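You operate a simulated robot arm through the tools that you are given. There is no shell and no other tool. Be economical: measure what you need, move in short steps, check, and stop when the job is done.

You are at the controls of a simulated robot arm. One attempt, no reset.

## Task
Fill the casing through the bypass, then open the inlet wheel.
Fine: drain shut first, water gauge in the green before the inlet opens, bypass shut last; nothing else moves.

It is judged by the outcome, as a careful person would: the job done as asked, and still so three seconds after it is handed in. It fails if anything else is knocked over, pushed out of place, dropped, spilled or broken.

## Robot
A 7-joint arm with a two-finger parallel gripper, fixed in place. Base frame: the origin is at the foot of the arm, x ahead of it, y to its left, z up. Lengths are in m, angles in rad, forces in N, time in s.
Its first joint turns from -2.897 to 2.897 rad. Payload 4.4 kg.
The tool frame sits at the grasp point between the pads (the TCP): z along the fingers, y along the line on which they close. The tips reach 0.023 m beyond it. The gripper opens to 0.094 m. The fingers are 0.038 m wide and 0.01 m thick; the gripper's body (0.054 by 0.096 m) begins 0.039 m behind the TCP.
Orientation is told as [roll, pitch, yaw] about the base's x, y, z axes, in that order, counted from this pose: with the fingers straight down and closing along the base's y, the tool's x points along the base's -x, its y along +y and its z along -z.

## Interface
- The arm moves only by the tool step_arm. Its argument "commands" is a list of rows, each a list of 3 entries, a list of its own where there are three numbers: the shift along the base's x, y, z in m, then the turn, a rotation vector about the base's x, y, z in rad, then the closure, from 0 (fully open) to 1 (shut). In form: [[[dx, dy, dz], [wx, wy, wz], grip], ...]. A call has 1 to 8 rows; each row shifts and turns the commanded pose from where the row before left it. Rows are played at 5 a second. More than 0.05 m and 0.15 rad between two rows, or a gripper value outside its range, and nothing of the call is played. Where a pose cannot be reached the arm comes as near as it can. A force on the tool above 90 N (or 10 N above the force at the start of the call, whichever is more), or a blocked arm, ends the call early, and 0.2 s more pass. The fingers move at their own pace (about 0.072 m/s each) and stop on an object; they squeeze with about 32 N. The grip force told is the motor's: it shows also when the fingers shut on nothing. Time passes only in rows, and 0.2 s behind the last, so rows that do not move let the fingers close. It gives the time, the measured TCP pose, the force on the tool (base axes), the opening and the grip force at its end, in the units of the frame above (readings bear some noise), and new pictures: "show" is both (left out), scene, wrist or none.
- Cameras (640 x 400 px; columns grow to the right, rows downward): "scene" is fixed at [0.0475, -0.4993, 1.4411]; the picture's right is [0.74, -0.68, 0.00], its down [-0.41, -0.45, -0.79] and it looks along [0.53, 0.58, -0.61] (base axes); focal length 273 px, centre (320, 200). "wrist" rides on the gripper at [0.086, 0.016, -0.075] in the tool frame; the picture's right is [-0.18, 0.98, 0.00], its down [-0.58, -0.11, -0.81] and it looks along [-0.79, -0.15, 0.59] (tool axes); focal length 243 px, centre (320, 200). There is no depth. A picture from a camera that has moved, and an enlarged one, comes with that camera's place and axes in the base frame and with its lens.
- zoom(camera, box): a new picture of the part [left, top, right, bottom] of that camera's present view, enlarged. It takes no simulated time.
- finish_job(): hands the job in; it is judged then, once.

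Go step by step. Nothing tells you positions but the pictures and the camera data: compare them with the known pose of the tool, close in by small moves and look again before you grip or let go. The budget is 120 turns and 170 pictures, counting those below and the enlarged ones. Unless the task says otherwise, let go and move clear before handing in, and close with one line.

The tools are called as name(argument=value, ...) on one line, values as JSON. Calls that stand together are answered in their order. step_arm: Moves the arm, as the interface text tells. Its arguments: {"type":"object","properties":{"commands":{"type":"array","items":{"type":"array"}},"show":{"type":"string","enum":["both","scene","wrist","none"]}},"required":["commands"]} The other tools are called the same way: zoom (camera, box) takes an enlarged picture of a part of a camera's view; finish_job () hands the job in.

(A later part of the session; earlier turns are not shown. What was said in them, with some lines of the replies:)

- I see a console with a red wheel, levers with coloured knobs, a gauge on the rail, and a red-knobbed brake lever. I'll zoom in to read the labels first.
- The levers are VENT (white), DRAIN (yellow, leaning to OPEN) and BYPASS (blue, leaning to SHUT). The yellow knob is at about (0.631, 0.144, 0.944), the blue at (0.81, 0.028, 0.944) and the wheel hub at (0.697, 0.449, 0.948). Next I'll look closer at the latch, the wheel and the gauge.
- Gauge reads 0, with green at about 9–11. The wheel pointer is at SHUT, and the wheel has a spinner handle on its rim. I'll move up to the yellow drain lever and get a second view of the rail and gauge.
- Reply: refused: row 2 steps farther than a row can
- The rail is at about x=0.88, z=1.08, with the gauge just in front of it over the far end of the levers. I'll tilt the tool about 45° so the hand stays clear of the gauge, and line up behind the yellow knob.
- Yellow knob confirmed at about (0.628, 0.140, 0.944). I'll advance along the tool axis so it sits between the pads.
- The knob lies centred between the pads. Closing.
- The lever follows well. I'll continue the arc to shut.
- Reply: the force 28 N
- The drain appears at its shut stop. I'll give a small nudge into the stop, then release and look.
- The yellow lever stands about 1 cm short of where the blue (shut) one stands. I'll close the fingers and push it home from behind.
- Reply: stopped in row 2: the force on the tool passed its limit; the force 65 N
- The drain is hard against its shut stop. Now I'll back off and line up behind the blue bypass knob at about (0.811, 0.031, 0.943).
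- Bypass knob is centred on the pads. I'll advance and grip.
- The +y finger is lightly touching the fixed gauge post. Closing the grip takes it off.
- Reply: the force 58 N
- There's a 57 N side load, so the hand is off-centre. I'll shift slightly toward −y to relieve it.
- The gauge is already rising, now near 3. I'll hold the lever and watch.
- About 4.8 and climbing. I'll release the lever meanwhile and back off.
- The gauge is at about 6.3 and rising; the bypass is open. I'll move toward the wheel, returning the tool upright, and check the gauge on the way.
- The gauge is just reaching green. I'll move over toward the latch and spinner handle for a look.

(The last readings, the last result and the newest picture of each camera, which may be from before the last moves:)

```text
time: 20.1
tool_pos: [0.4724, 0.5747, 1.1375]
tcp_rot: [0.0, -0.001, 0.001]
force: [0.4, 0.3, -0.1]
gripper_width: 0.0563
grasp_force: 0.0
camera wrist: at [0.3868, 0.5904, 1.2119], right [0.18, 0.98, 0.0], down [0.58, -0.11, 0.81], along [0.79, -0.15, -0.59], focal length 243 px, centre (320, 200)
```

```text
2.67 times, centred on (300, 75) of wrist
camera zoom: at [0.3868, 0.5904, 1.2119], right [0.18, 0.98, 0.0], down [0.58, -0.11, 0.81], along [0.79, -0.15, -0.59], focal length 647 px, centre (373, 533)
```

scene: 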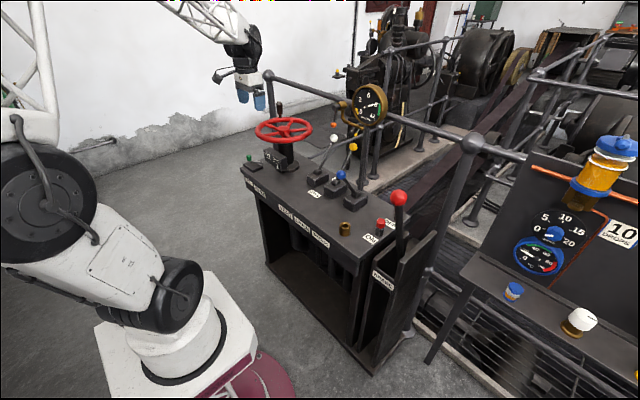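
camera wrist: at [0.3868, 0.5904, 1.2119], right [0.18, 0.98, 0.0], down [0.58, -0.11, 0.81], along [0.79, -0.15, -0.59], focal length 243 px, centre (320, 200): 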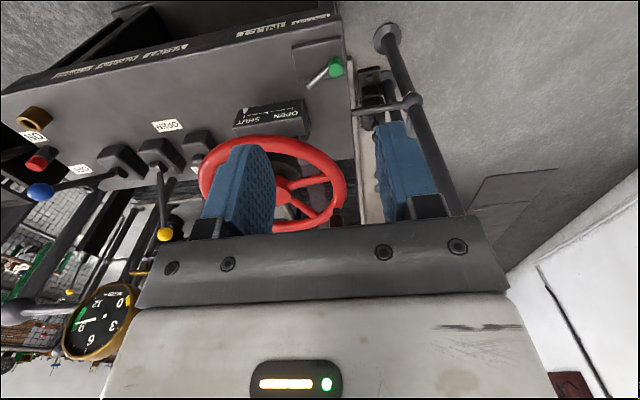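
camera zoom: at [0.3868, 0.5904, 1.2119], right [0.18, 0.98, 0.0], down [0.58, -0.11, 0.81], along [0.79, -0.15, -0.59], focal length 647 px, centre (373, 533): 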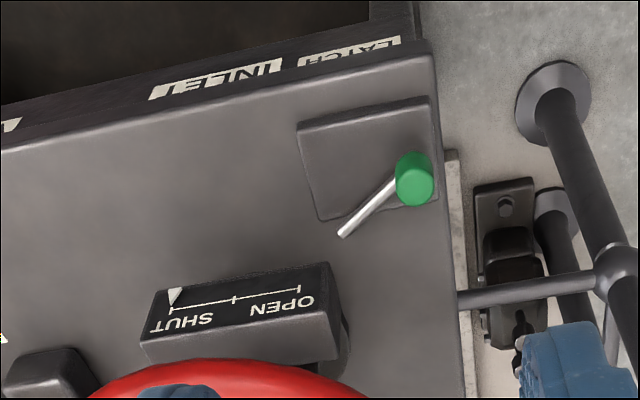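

The gauge is levelling off in the green (~9.6). The latch doesn't engage the wheel, so I'll leave it alone. The spinner handle is at about (0.747, 0.55), z 0.965–1.035; I'll move above it.

step_arm(commands=[[[0.045, -0.004, 0], [0, 0, 0], 0.4], [[0.045, -0.004, 0], [0, 0, 0], 0.4], [[0.045, -0.004, 0], [0, 0, 0], 0.4], [[0.045, -0.004, 0], [0, 0, 0], 0.4], [[0.045, -0.004, 0], [0, 0, 0], 0.4], [[0.045, -0.004, -0.01], [0, 0, 0], 0.4]])

zoom(camera="scene", box=[235, 60, 325, 150])

```text
time: 21.4
tool_pos: [0.7425, 0.55, 1.128]
tcp_rot: [-0.001, -0.004, -0.001]
force: [-0.3, -0.2, 0.7]
gripper_width: 0.0563
grasp_force: 0.0
camera wrist: at [0.656, 0.5668, 1.201], right [0.18, 0.98, 0.0], down [0.58, -0.11, 0.81], along [0.79, -0.15, -0.59], focal length 243 px, centre (320, 200)
```

scene: 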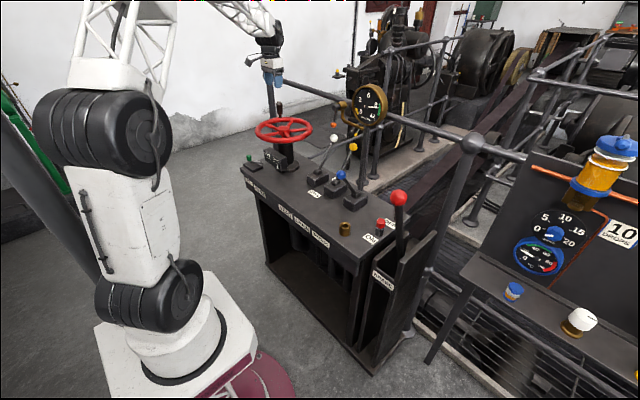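
wrist: 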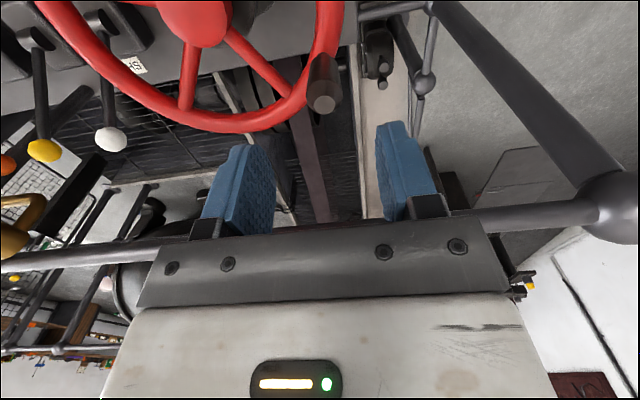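

```text
4.44 times, centred on (280, 105) of scene
camera zoom: at [0.0475, -0.4993, 1.4411], right [0.74, -0.68, 0.0], down [-0.41, -0.45, -0.79], along [0.53, 0.58, -0.61], focal length 1213 px, centre (498, 622)
```

zoom: 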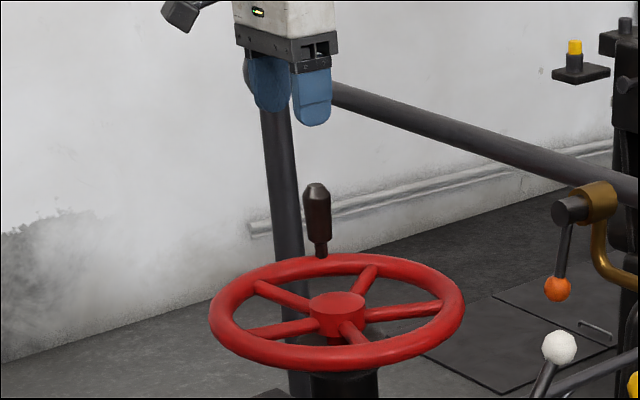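

Handle top measured at (0.755, 0.550, 1.034). Descending over it.

step_arm(commands=[[[0.012, 0, -0.03], [0, 0, 0], 0.4], [[0, 0, -0.04], [0, 0, 0], 0.4], [[0, 0, -0.035], [0, 0, 0], 0.4]])

zoom(camera="scene", box=[235, 60, 325, 150])

```text
time: 22.2
tool_pos: [0.7532, 0.5499, 1.0222]
tcp_rot: [0.0, -0.001, 0.001]
force: [0.6, 0.4, 1.0]
gripper_width: 0.0564
grasp_force: 0.1
camera wrist: at [0.6682, 0.5654, 1.0955], right [0.18, 0.98, 0.0], down [0.58, -0.11, 0.81], along [0.79, -0.15, -0.59], focal length 243 px, centre (320, 200)
```

scene: 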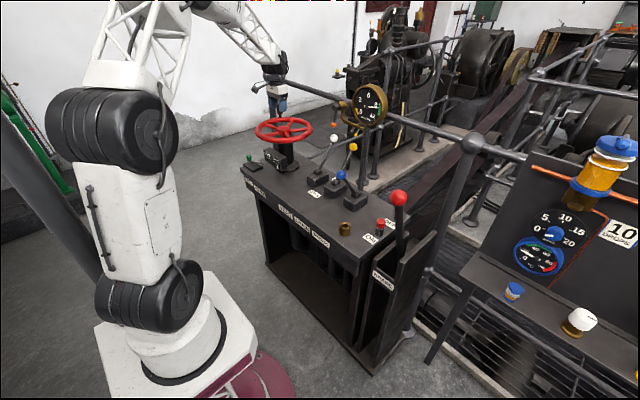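
wrist: 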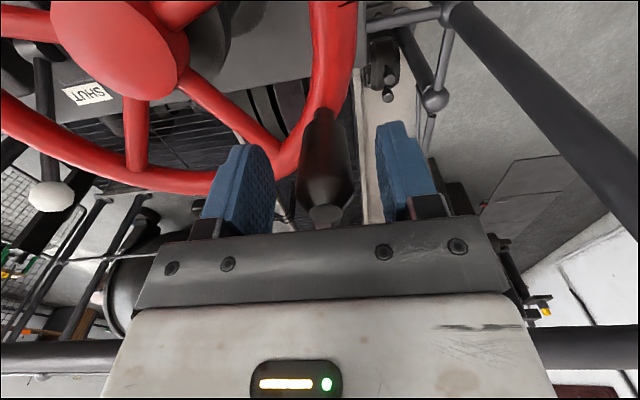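

```text
4.44 times, centred on (280, 105) of scene
camera zoom: at [0.0475, -0.4993, 1.4411], right [0.74, -0.68, 0.0], down [-0.41, -0.45, -0.79], along [0.53, 0.58, -0.61], focal length 1213 px, centre (498, 622)
```

zoom: 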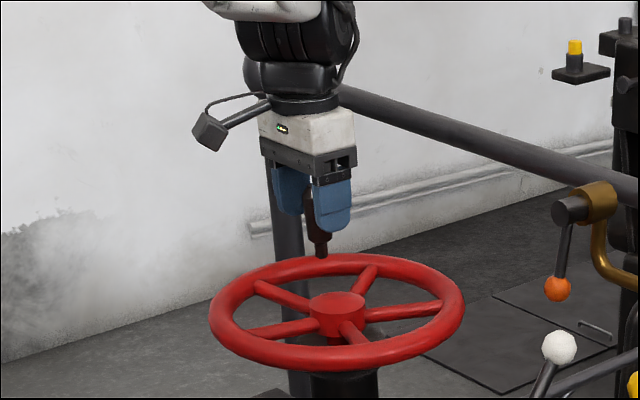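

The handle is between the pads. I'll lower slightly, close, and check the gauge.

step_arm(commands=[[[0, 0, -0.012], [0, 0, 0], 0.4], [[0, 0, 0], [0, 0, 0], 0.9], [[0, 0, 0], [0, 0, 0], 0.9]], show="none")

zoom(camera="scene", box=[235, 75, 395, 175])

```text
time: 23.1
tool_pos: [0.7526, 0.5515, 1.0098]
tcp_rot: [0.001, -0.004, 0.0]
force: [11.8, 31.1, -5.1]
gripper_width: 0.0297
grasp_force: 44.7
```

```text
4.00 times, centred on (315, 125) of scene
camera zoom: at [0.0475, -0.4993, 1.4411], right [0.74, -0.68, 0.0], down [-0.41, -0.45, -0.79], along [0.53, 0.58, -0.61], focal length 1092 px, centre (340, 500)
```

zoom: 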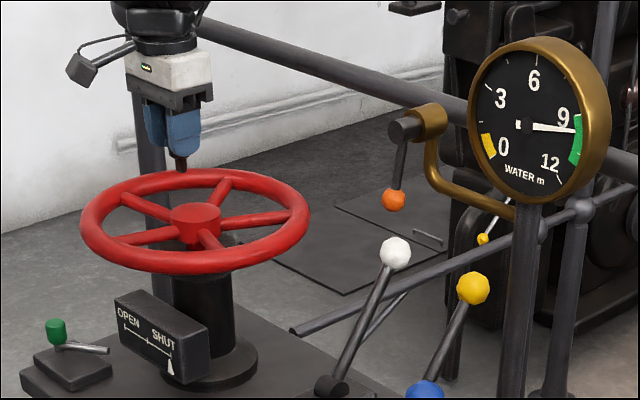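

The gauge is steady in the green. I'll try turning the wheel counter-clockwise a little and watch the pointer and force.

step_arm(commands=[[[-0.0112, 0.0055, 0], [0, 0, 0], 0.9], [[-0.0113, 0.0041, 0], [0, 0, 0], 0.9], [[-0.0241, 0.0047, 0], [0, 0, 0], 0.9]], show="none")

zoom(camera="scene", box=[235, 75, 395, 175])

```text
time: 23.9
tool_pos: [0.707, 0.5656, 1.0097]
tcp_rot: [0.0, -0.002, 0.001]
force: [8.5, 18.3, 1.5]
gripper_width: 0.03
grasp_force: 44.8
```

```text
4.00 times, centred on (315, 125) of scene
camera zoom: at [0.0475, -0.4993, 1.4411], right [0.74, -0.68, 0.0], down [-0.41, -0.45, -0.79], along [0.53, 0.58, -0.61], focal length 1092 px, centre (340, 500)
```

zoom: 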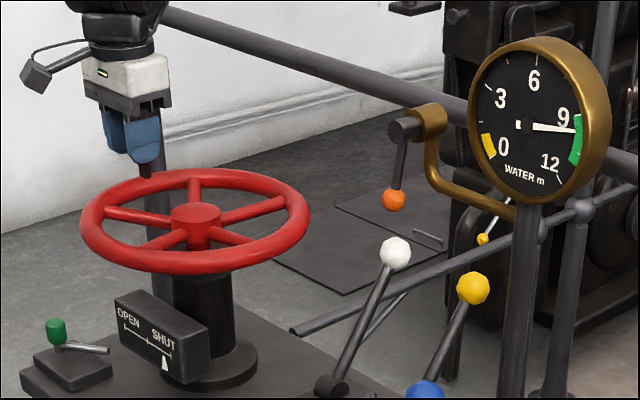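

The wheel turns and the pointer leaves SHUT. Continuing round.

step_arm(commands=[[[-0.0245, -0.0003, 0], [0, 0, 0], 0.9], [[-0.0238, -0.0055, 0], [0, 0, 0], 0.9], [[-0.0222, -0.0103, 0], [0, 0, 0], 0.9], [[-0.0195, -0.0147, 0], [0, 0, 0], 0.9], [[-0.0161, -0.0184, 0], [0, 0, 0], 0.9]], show="none")

zoom(camera="scene", box=[235, 75, 395, 175])

```text
time: 24.9
tool_pos: [0.6103, 0.5329, 1.0096]
tcp_rot: [-0.001, 0.001, 0.004]
force: [-19.5, 22.4, 2.1]
gripper_width: 0.03
grasp_force: 23.0
stopped in row 5: the force on the tool passed its limit (the readings are from after the stop); the commanded pose is now the measured one
```

```text
4.00 times, centred on (315, 125) of scene
camera zoom: at [0.0475, -0.4993, 1.4411], right [0.74, -0.68, 0.0], down [-0.41, -0.45, -0.79], along [0.53, 0.58, -0.61], focal length 1092 px, centre (340, 500)
```

zoom: 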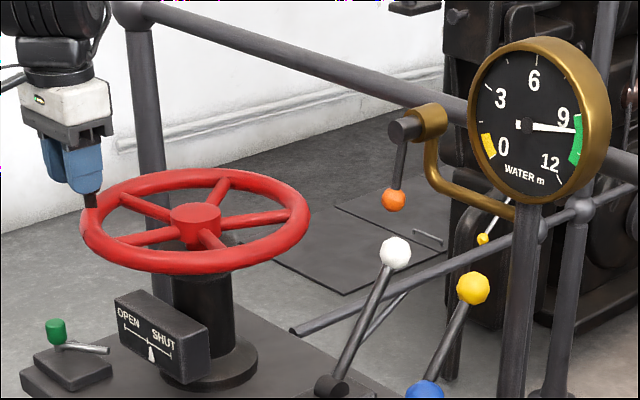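

The wheel went about 40% open, then the force limit tripped, mostly radially. I'll continue in smaller steps with a slightly wider radius.

step_arm(commands=[[[-0.0079, -0.0095, 0], [0, 0, 0], 0.9], [[-0.0075, -0.0105, 0], [0, 0, 0], 0.9]], show="wrist")

zoom(camera="scene", box=[235, 75, 395, 175])

```text
time: 25.6
tool_pos: [0.5966, 0.5097, 1.0097]
tcp_rot: [0.0, 0.0, 0.001]
force: [1.7, 8.3, 1.4]
gripper_width: 0.0297
grasp_force: 45.1
camera wrist: at [0.5104, 0.5259, 1.0838], right [0.18, 0.98, 0.0], down [0.58, -0.11, 0.81], along [0.79, -0.15, -0.59], focal length 243 px, centre (320, 200)
```

wrist: 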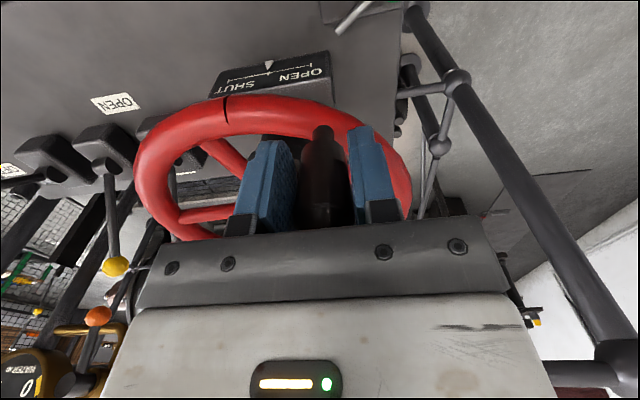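

```text
4.00 times, centred on (315, 125) of scene
camera zoom: at [0.0475, -0.4993, 1.4411], right [0.74, -0.68, 0.0], down [-0.41, -0.45, -0.79], along [0.53, 0.58, -0.61], focal length 1092 px, centre (340, 500)
```

zoom: 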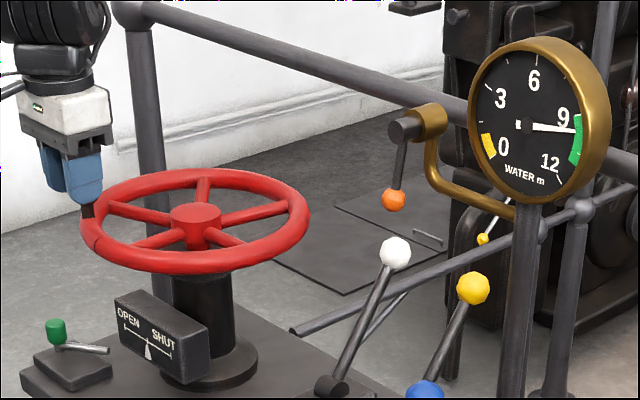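

Pointer is at half; it is still turning freely. About 90° more to go.

step_arm(commands=[[[-0.0096, -0.018, 0], [0, 0, 0], 0.9], [[-0.0058, -0.0198, 0], [0, 0, 0], 0.9], [[-0.0022, -0.0204, 0], [0, 0, 0], 0.9], [[0.0014, -0.0206, 0], [0, 0, 0], 0.9]], show="none")

zoom(camera="scene", box=[235, 75, 395, 175])

```text
time: 26.6
tool_pos: [0.5786, 0.4317, 1.0088]
tcp_rot: [0.001, 0.001, 0.004]
force: [-1.2, 7.4, -3.5]
gripper_width: 0.03
grasp_force: 44.7
```

```text
4.00 times, centred on (315, 125) of scene
camera zoom: at [0.0475, -0.4993, 1.4411], right [0.74, -0.68, 0.0], down [-0.41, -0.45, -0.79], along [0.53, 0.58, -0.61], focal length 1092 px, centre (340, 500)
```

zoom: 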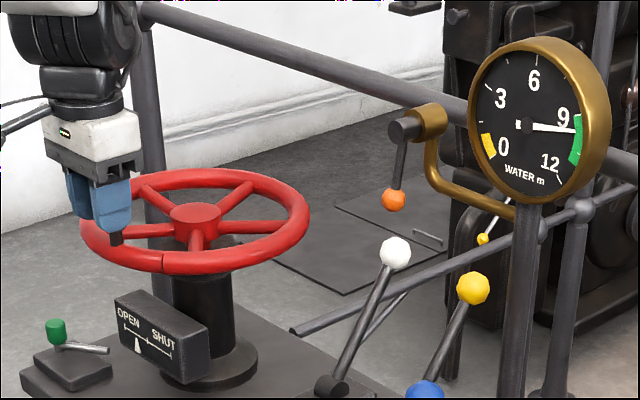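

step_arm(commands=[[[0.0049, -0.0199, 0], [0, 0, 0], 0.9], [[0.0083, -0.0188, 0], [0, 0, 0], 0.9], [[0.0114, -0.0171, 0], [0, 0, 0], 0.9], [[0.0143, -0.0149, 0], [0, 0, 0], 0.9]], show="none")

zoom(camera="scene", box=[235, 75, 395, 175])

```text
time: 27.6
tool_pos: [0.6182, 0.3602, 1.0095]
tcp_rot: [0.0, 0.0, 0.003]
force: [-1.6, 10.4, -3.4]
gripper_width: 0.0298
grasp_force: 45.1
```

```text
4.00 times, centred on (315, 125) of scene
camera zoom: at [0.0475, -0.4993, 1.4411], right [0.74, -0.68, 0.0], down [-0.41, -0.45, -0.79], along [0.53, 0.58, -0.61], focal length 1092 px, centre (340, 500)
```

zoom: 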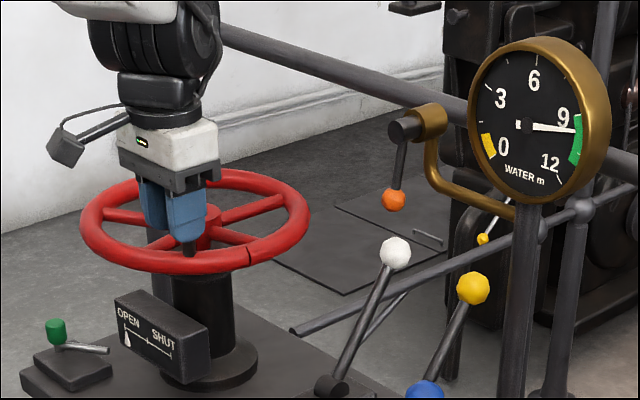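

Nearly at OPEN. Pushing on to the stop.

step_arm(commands=[[[0.0083, -0.0063, 0], [0, 0, 0], 0.9], [[0.0085, -0.0056, 0], [0, 0, 0], 0.9], [[0.009, -0.005, 0], [0, 0, 0], 0.9], [[0.0093, -0.0042, 0], [0, 0, 0], 0.9]], show="none")

zoom(camera="scene", box=[235, 100, 315, 180])

```text
time: 28.6
tool_pos: [0.6523, 0.3426, 1.0097]
tcp_rot: [0.002, -0.001, 0.004]
force: [-32.9, 76.8, 0.6]
gripper_width: 0.0436
grasp_force: 38.5
```

```text
5.00 times, centred on (275, 140) of scene
camera zoom: at [0.0475, -0.4993, 1.4411], right [0.74, -0.68, 0.0], down [-0.41, -0.45, -0.79], along [0.53, 0.58, -0.61], focal length 1365 px, centre (545, 500)
```

zoom: 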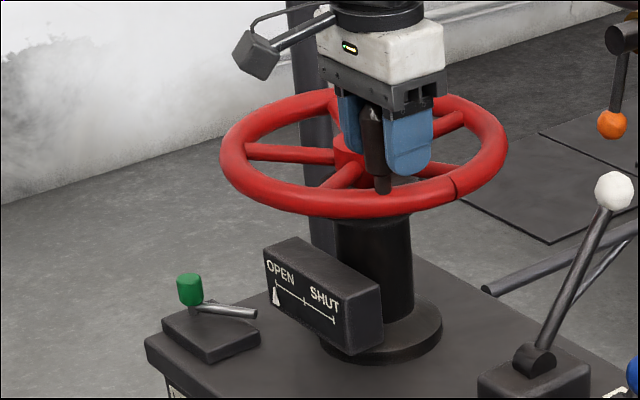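

The pointer is at the OPEN end and the stop is felt. I'll release, lift clear, and check it stays.

step_arm(commands=[[[-0.006, 0.003, 0], [0, 0, 0], 0.1], [[0, 0, 0], [0, 0, 0], 0.1], [[0, 0, 0], [0, 0, 0], 0.1], [[0, 0, 0.045], [0, 0, 0], 0.1], [[0, 0, 0.045], [0, 0, 0], 0.1], [[-0.03, 0, 0.03], [0, 0, 0], 0.1]])

zoom(camera="scene", box=[235, 75, 395, 175])

```text
time: 29.9
tool_pos: [0.6181, 0.3428, 1.1281]
tcp_rot: [0.0, 0.002, 0.004]
force: [0.6, 0.5, 0.2]
gripper_width: 0.0847
grasp_force: 0.1
camera wrist: at [0.5315, 0.3584, 1.2037], right [0.18, 0.98, 0.0], down [0.58, -0.11, 0.81], along [0.79, -0.15, -0.59], focal length 243 px, centre (320, 200)
```

scene: 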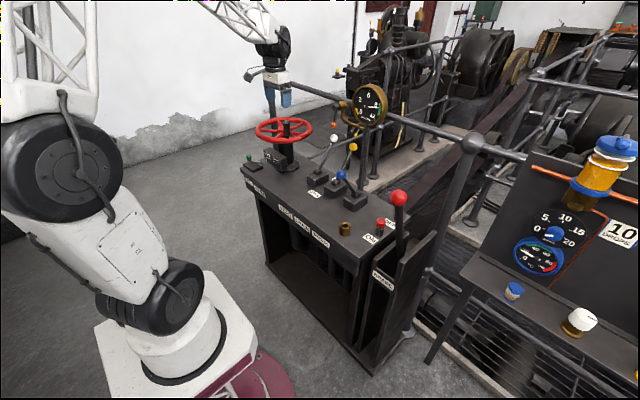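
wrist: 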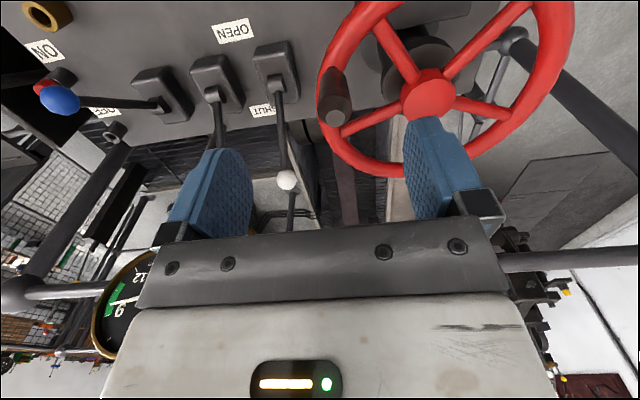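

```text
4.00 times, centred on (315, 125) of scene
camera zoom: at [0.0475, -0.4993, 1.4411], right [0.74, -0.68, 0.0], down [-0.41, -0.45, -0.79], along [0.53, 0.58, -0.61], focal length 1092 px, centre (340, 500)
```

zoom: 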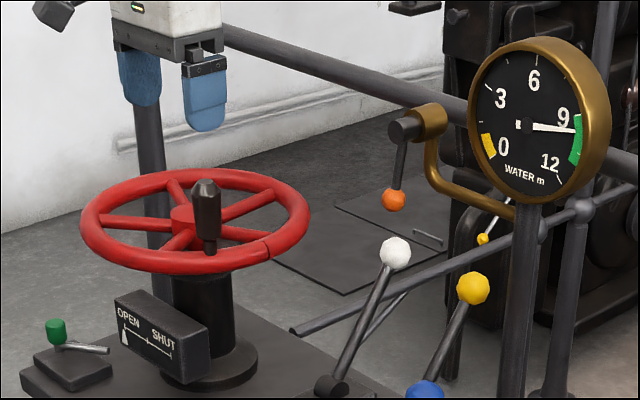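

The inlet pointer is fully at OPEN and the gauge is still in the green. Now back to the bypass lever, with the tool tilted again.

step_arm(commands=[[[-0.0075, -0.039, 0], [0, -0.098, 0], 0.35], [[-0.0075, -0.039, 0], [0, -0.098, 0], 0.35], [[-0.0075, -0.039, -0.015], [0, -0.098, 0], 0.35], [[-0.0075, -0.039, -0.02], [0, -0.098, 0], 0.35], [[-0.0075, -0.039, -0.02], [0, -0.098, 0], 0.35], [[-0.0075, -0.039, -0.02], [0, -0.098, 0], 0.35], [[-0.0075, -0.039, -0.02], [0, -0.098, 0], 0.35], [[-0.0075, -0.039, -0.02], [0, -0.1, 0], 0.35]])

zoom(camera="scene", box=[235, 75, 395, 175])

```text
time: 31.8
tool_pos: [0.5569, 0.0299, 1.0129]
tcp_rot: [-0.001, -0.786, 0.005]
force: [-0.3, 0.0, 0.1]
gripper_width: 0.061
grasp_force: 0.1
camera wrist: at [0.444, 0.0456, 1.0052], right [0.13, 0.98, 0.13], down [-0.16, -0.11, 0.98], along [0.98, -0.15, 0.14], focal length 243 px, centre (320, 200)
```

scene: 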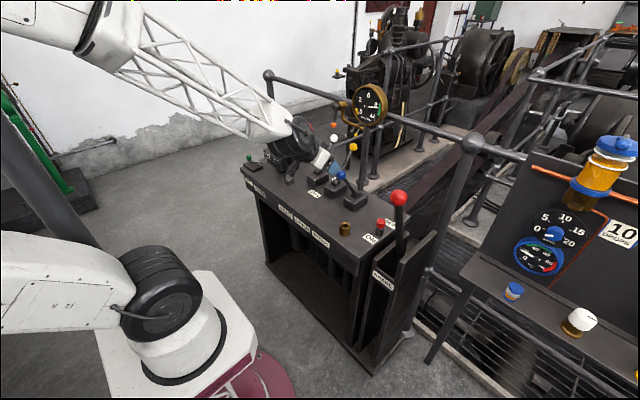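
wrist: 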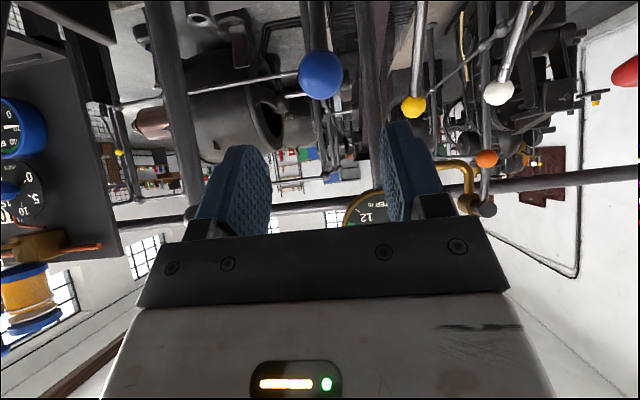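

```text
4.00 times, centred on (315, 125) of scene
camera zoom: at [0.0475, -0.4993, 1.4411], right [0.74, -0.68, 0.0], down [-0.41, -0.45, -0.79], along [0.53, 0.58, -0.61], focal length 1092 px, centre (340, 500)
```

zoom: 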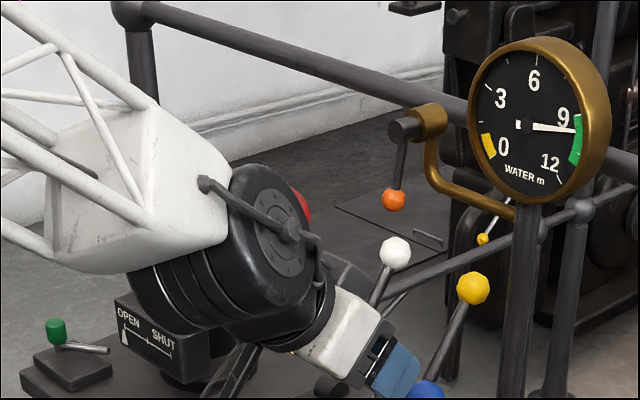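

Blue knob is centred at about (0.627, 0.030, 0.94). Advance and grip.

step_arm(commands=[[[0.024, 0, -0.025], [0, 0, 0], 0.35], [[0.024, 0, -0.025], [0, 0, 0], 0.35], [[0.023, 0, -0.025], [0, 0, 0], 0.35], [[0, 0, 0], [0, 0, 0], 0.85], [[0, 0, 0], [0, 0, 0], 0.85]], show="wrist")

```text
time: 33.0
tool_pos: [0.6281, 0.0308, 0.9404]
tcp_rot: [-0.002, -0.787, 0.003]
force: [9.7, -32.8, -4.0]
gripper_width: 0.0335
grasp_force: 45.0
camera wrist: at [0.5151, 0.046, 0.931], right [0.13, 0.98, 0.13], down [-0.16, -0.11, 0.98], along [0.98, -0.15, 0.14], focal length 243 px, centre (320, 200)
```

wrist: 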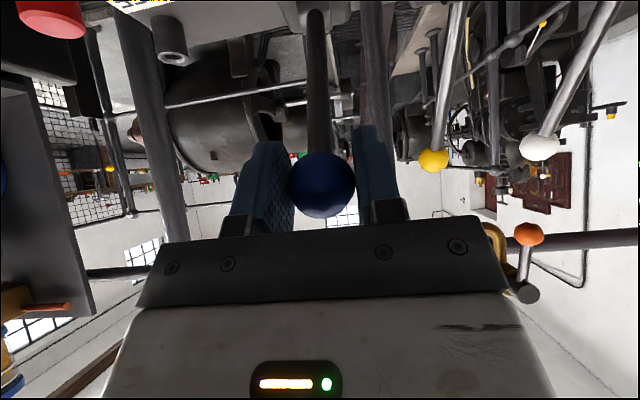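

step_arm(commands=[[[0.0243, -0.001, 0.0145], [0, 0, 0], 0.85], [[0.0254, 0, 0.0092], [0, 0, 0], 0.85], [[0.0266, 0, 0.0047], [0, 0, 0], 0.85], [[0.027, 0, 0], [0, 0, 0], 0.85], [[0.0266, 0, -0.0047], [0, 0, 0], 0.85], [[0.0254, 0, -0.0092], [0, 0, 0], 0.85], [[0.0254, 0, -0.0145], [0, 0, 0], 0.85]])

zoom(camera="scene", box=[290, 80, 420, 210])

```text
time: 34.5
tool_pos: [0.8103, 0.0305, 0.9393]
tcp_rot: [-0.001, -0.786, 0.004]
force: [-4.0, -17.7, 11.1]
gripper_width: 0.0338
grasp_force: 45.0
camera wrist: at [0.6963, 0.0458, 0.9305], right [0.13, 0.98, 0.13], down [-0.16, -0.11, 0.98], along [0.98, -0.15, 0.14], focal length 243 px, centre (320, 200)
```

scene: 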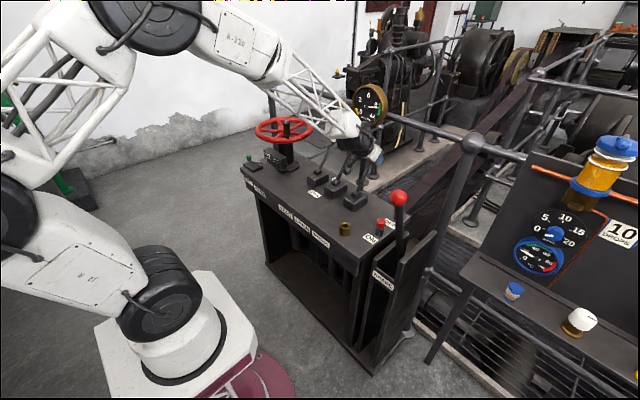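
wrist: 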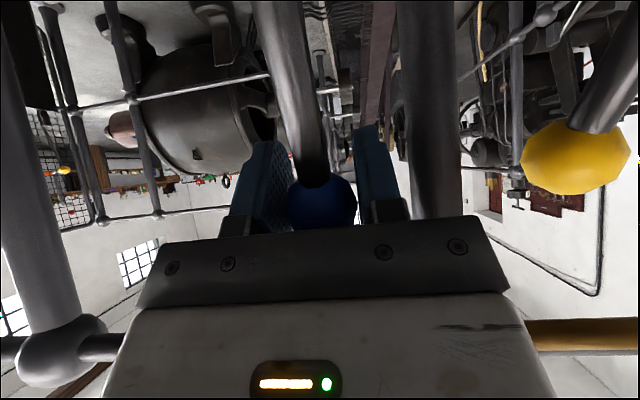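

```text
3.08 times, centred on (355, 145) of scene
camera zoom: at [0.0475, -0.4993, 1.4411], right [0.74, -0.68, 0.0], down [-0.41, -0.45, -0.79], along [0.53, 0.58, -0.61], focal length 840 px, centre (212, 369)
```

zoom: 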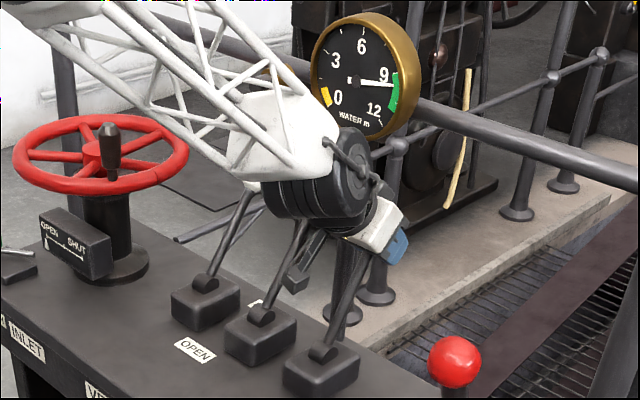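

I'll release with a small opening because of the post, back off along the tool axis, close, and compare positions.

step_arm(commands=[[[0, 0, 0], [0, 0, 0], 0.5], [[0, 0, 0], [0, 0, 0], 0.5], [[-0.025, 0, 0.025], [0, 0, 0], 0.5], [[-0.03, 0, 0.03], [0, 0, 0], 1], [[0, 0, 0], [0, 0, 0], 1]], show="wrist")

zoom(camera="scene", box=[310, 120, 400, 210])

```text
time: 35.8
tool_pos: [0.7537, 0.0295, 0.9952]
tcp_rot: [-0.004, -0.787, 0.004]
force: [0.5, -0.4, -0.4]
gripper_width: 0.0003
grasp_force: 31.9
camera wrist: at [0.6402, 0.0451, 0.9848], right [0.13, 0.98, 0.13], down [-0.16, -0.11, 0.98], along [0.98, -0.15, 0.14], focal length 243 px, centre (320, 200)
```

wrist: 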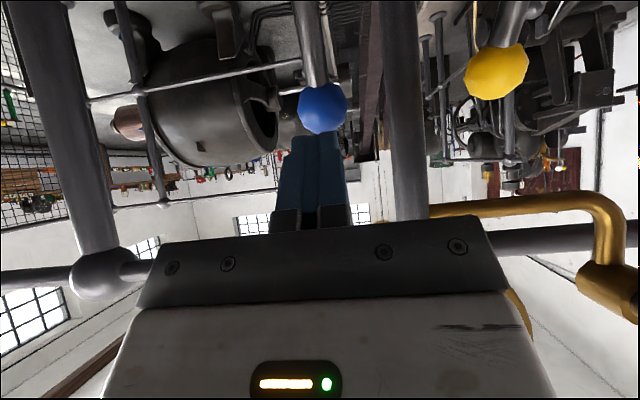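

```text
4.44 times, centred on (355, 165) of scene
camera zoom: at [0.0475, -0.4993, 1.4411], right [0.74, -0.68, 0.0], down [-0.41, -0.45, -0.79], along [0.53, 0.58, -0.61], focal length 1213 px, centre (164, 356)
```

zoom: 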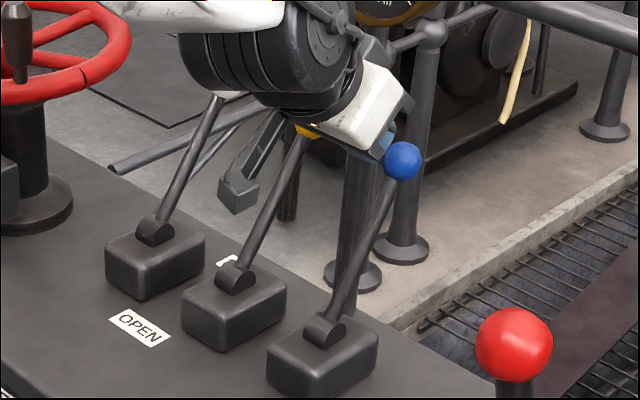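

About 5 mm short of its original shut place. Pushing it home with closed fingers.

step_arm(commands=[[[0.016, 0, -0.013], [0, 0, 0], 1], [[0.008, 0, -0.006], [0, 0, 0], 1], [[0.006, 0, -0.005], [0, 0, 0], 1], [[0.004, 0, -0.003], [0, 0, 0], 1], [[0.003, 0, -0.002], [0, 0, 0], 1], [[0.003, 0, -0.002], [0, 0, 0], 1]], show="none")

zoom(camera="scene", box=[310, 120, 400, 210])

```text
time: 37.0
tool_pos: [0.7885, 0.0291, 0.968]
tcp_rot: [-0.003, -0.786, 0.005]
force: [-54.0, -1.1, 25.4]
gripper_width: 0.0
grasp_force: 32.2
stopped in row 6: the force on the tool passed its limit (the readings are from after the stop); the commanded pose is now the measured one
```

```text
4.44 times, centred on (355, 165) of scene
camera zoom: at [0.0475, -0.4993, 1.4411], right [0.74, -0.68, 0.0], down [-0.41, -0.45, -0.79], along [0.53, 0.58, -0.61], focal length 1213 px, centre (164, 356)
```

zoom: 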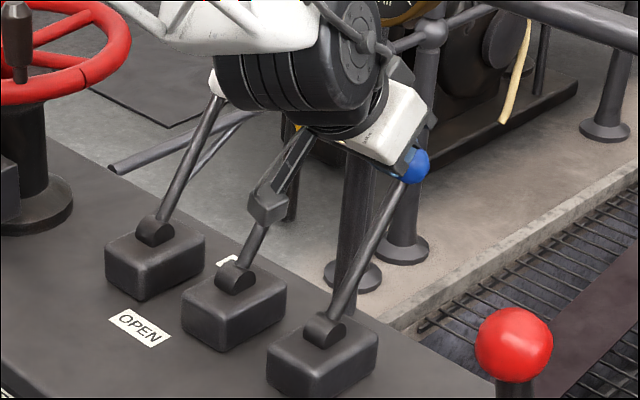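

The bypass is hard at its shut stop. Backing clear and checking everything.

step_arm(commands=[[[-0.03, 0, 0.03], [0, 0, 0], 1], [[-0.035, 0, 0.03], [0, 0, 0], 1], [[-0.04, 0, 0.03], [0, 0, 0], 1], [[-0.045, 0, 0.02], [0, 0, 0], 1], [[-0.045, -0.01, 0.02], [0, 0, 0], 1], [[-0.045, -0.01, 0.02], [0, 0, 0], 1], [[-0.045, 0, 0.02], [0, 0, 0], 1], [[-0.03, 0, 0.02], [0, 0, 0], 1]])

zoom(camera="scene", box=[230, 75, 430, 200])

zoom(camera="scene", box=[310, 120, 400, 210])

```text
refused: row 5 steps farther than a row can; nothing moved
```

```text
3.20 times, centred on (330, 138) of scene
camera zoom: at [0.0475, -0.4993, 1.4411], right [0.74, -0.68, 0.0], down [-0.41, -0.45, -0.79], along [0.53, 0.58, -0.61], focal length 873 px, centre (288, 400)
```

zoom: 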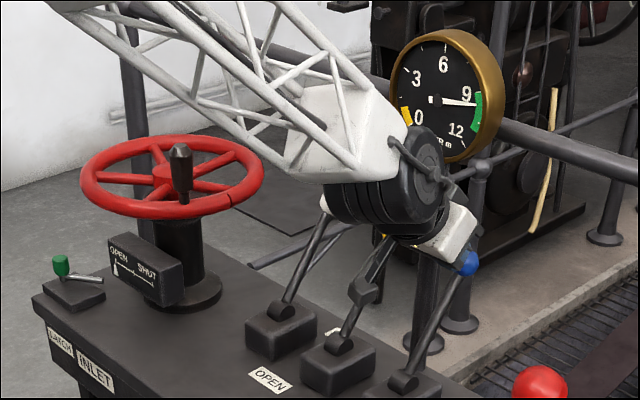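

```text
4.44 times, centred on (355, 165) of scene
camera zoom: at [0.0475, -0.4993, 1.4411], right [0.74, -0.68, 0.0], down [-0.41, -0.45, -0.79], along [0.53, 0.58, -0.61], focal length 1213 px, centre (164, 356)
```

zoom: 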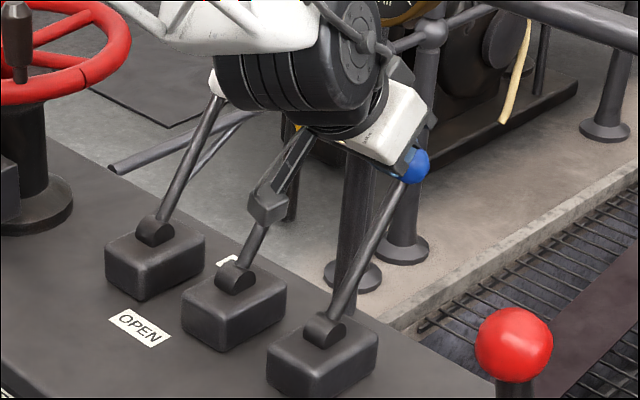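

That call was refused because one row stepped too far. I'll retreat with smaller steps.

step_arm(commands=[[[-0.03, 0, 0.03], [0, 0, 0], 1], [[-0.035, 0, 0.03], [0, 0, 0], 1], [[-0.035, 0, 0.03], [0, 0, 0], 1], [[-0.04, 0, 0.02], [0, 0, 0], 1], [[-0.04, 0, 0.02], [0, 0, 0], 1], [[-0.04, 0, 0.02], [0, 0, 0], 1], [[-0.04, 0, 0.02], [0, 0, 0], 1], [[-0.03, 0, 0.02], [0, 0, 0], 1]], show="both")

zoom(camera="scene", box=[230, 75, 430, 200])

zoom(camera="scene", box=[310, 120, 400, 210])

```text
time: 38.8
tool_pos: [0.4985, 0.0302, 1.1579]
tcp_rot: [-0.002, -0.786, 0.003]
force: [-0.1, -0.4, 0.1]
gripper_width: 0.0002
grasp_force: 32.2
camera wrist: at [0.3856, 0.0461, 1.1487], right [0.13, 0.98, 0.13], down [-0.16, -0.11, 0.98], along [0.98, -0.15, 0.14], focal length 243 px, centre (320, 200)
```

scene: 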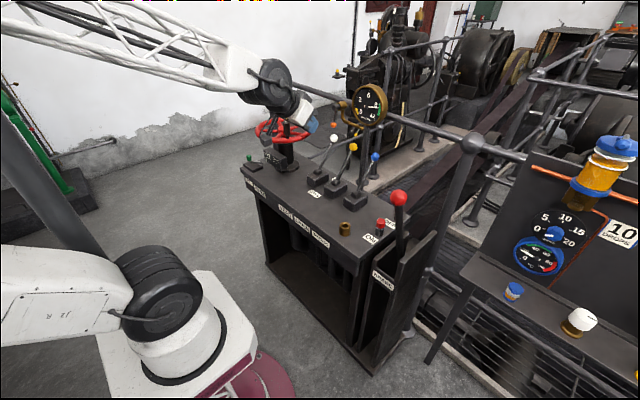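
wrist: 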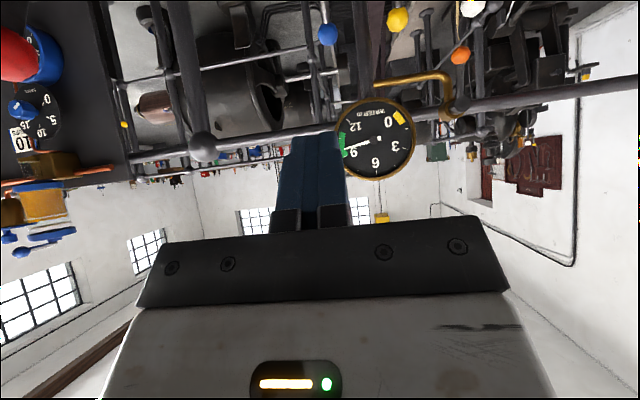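

```text
3.20 times, centred on (330, 138) of scene
camera zoom: at [0.0475, -0.4993, 1.4411], right [0.74, -0.68, 0.0], down [-0.41, -0.45, -0.79], along [0.53, 0.58, -0.61], focal length 873 px, centre (288, 400)
```

zoom: 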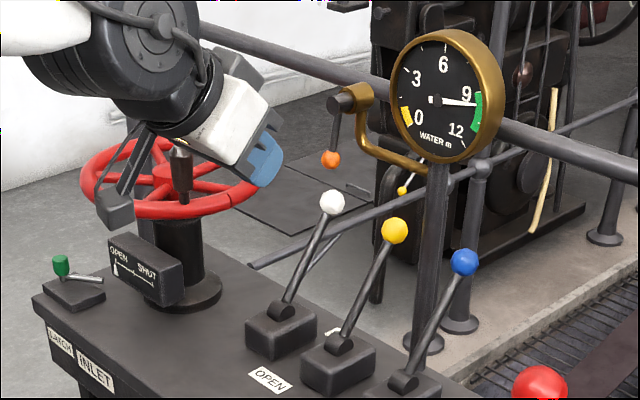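

```text
4.44 times, centred on (355, 165) of scene
camera zoom: at [0.0475, -0.4993, 1.4411], right [0.74, -0.68, 0.0], down [-0.41, -0.45, -0.79], along [0.53, 0.58, -0.61], focal length 1213 px, centre (164, 356)
```

zoom: 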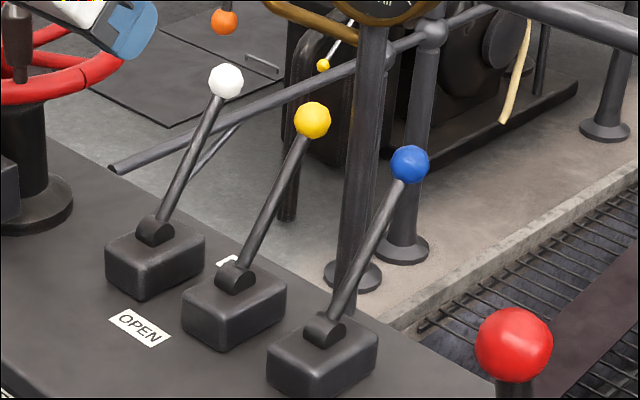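

All three levers lean to SHUT and the inlet pointer is at OPEN. One last check that nothing drifts.

step_arm(commands=[[[-0.02, 0, 0.03], [0, 0.1, 0], 0.5], [[-0.02, 0, 0.03], [0, 0.1, 0], 0.5], [[0, 0, 0.03], [0, 0.1, 0], 0.5], [[0, 0, 0], [0, 0, 0], 0.5], [[0, 0, 0], [0, 0, 0], 0.5], [[0, 0, 0], [0, 0, 0], 0.5], [[0, 0, 0], [0, 0, 0], 0.5], [[0, 0, 0], [0, 0, 0], 0.5]], show="scene")

zoom(camera="scene", box=[235, 75, 395, 175])

```text
time: 40.6
tool_pos: [0.4596, 0.0304, 1.2459]
tcp_rot: [-0.001, -0.485, 0.004]
force: [0.5, -0.5, -0.7]
gripper_width: 0.047
grasp_force: 0.0
```

scene: 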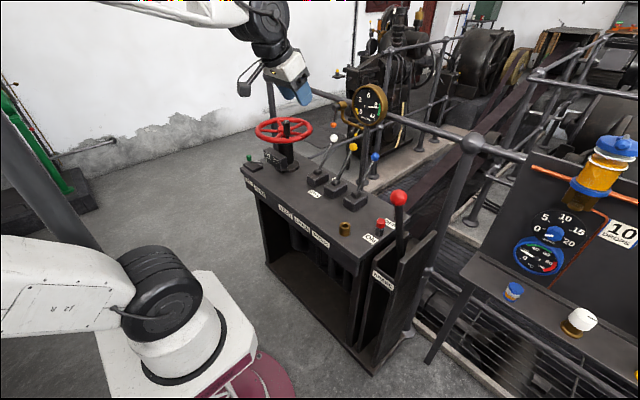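

```text
4.00 times, centred on (315, 125) of scene
camera zoom: at [0.0475, -0.4993, 1.4411], right [0.74, -0.68, 0.0], down [-0.41, -0.45, -0.79], along [0.53, 0.58, -0.61], focal length 1092 px, centre (340, 500)
```

zoom: 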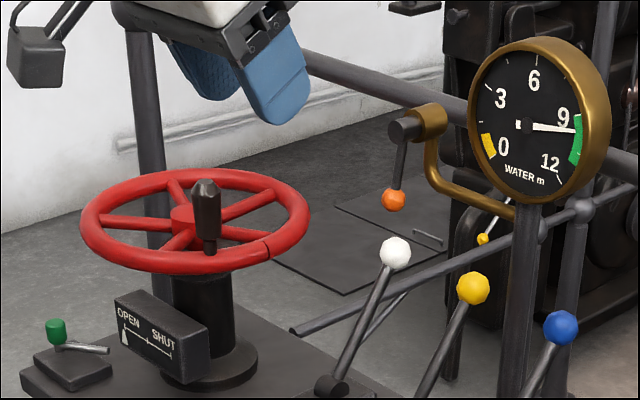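

Everything is steady: drain shut, gauge in the green, inlet open, bypass shut, and the arm clear. Handing in.

finish_job()

```text
The job is handed in.
```

The casing is filled and the inlet wheel is fully open: I shut the drain first, filled through the bypass to about 9.7 m (in the green), opened the inlet, then shut the bypass last. While gripping the bypass knob, one finger lightly touched the fixed gauge post; nothing else moved.
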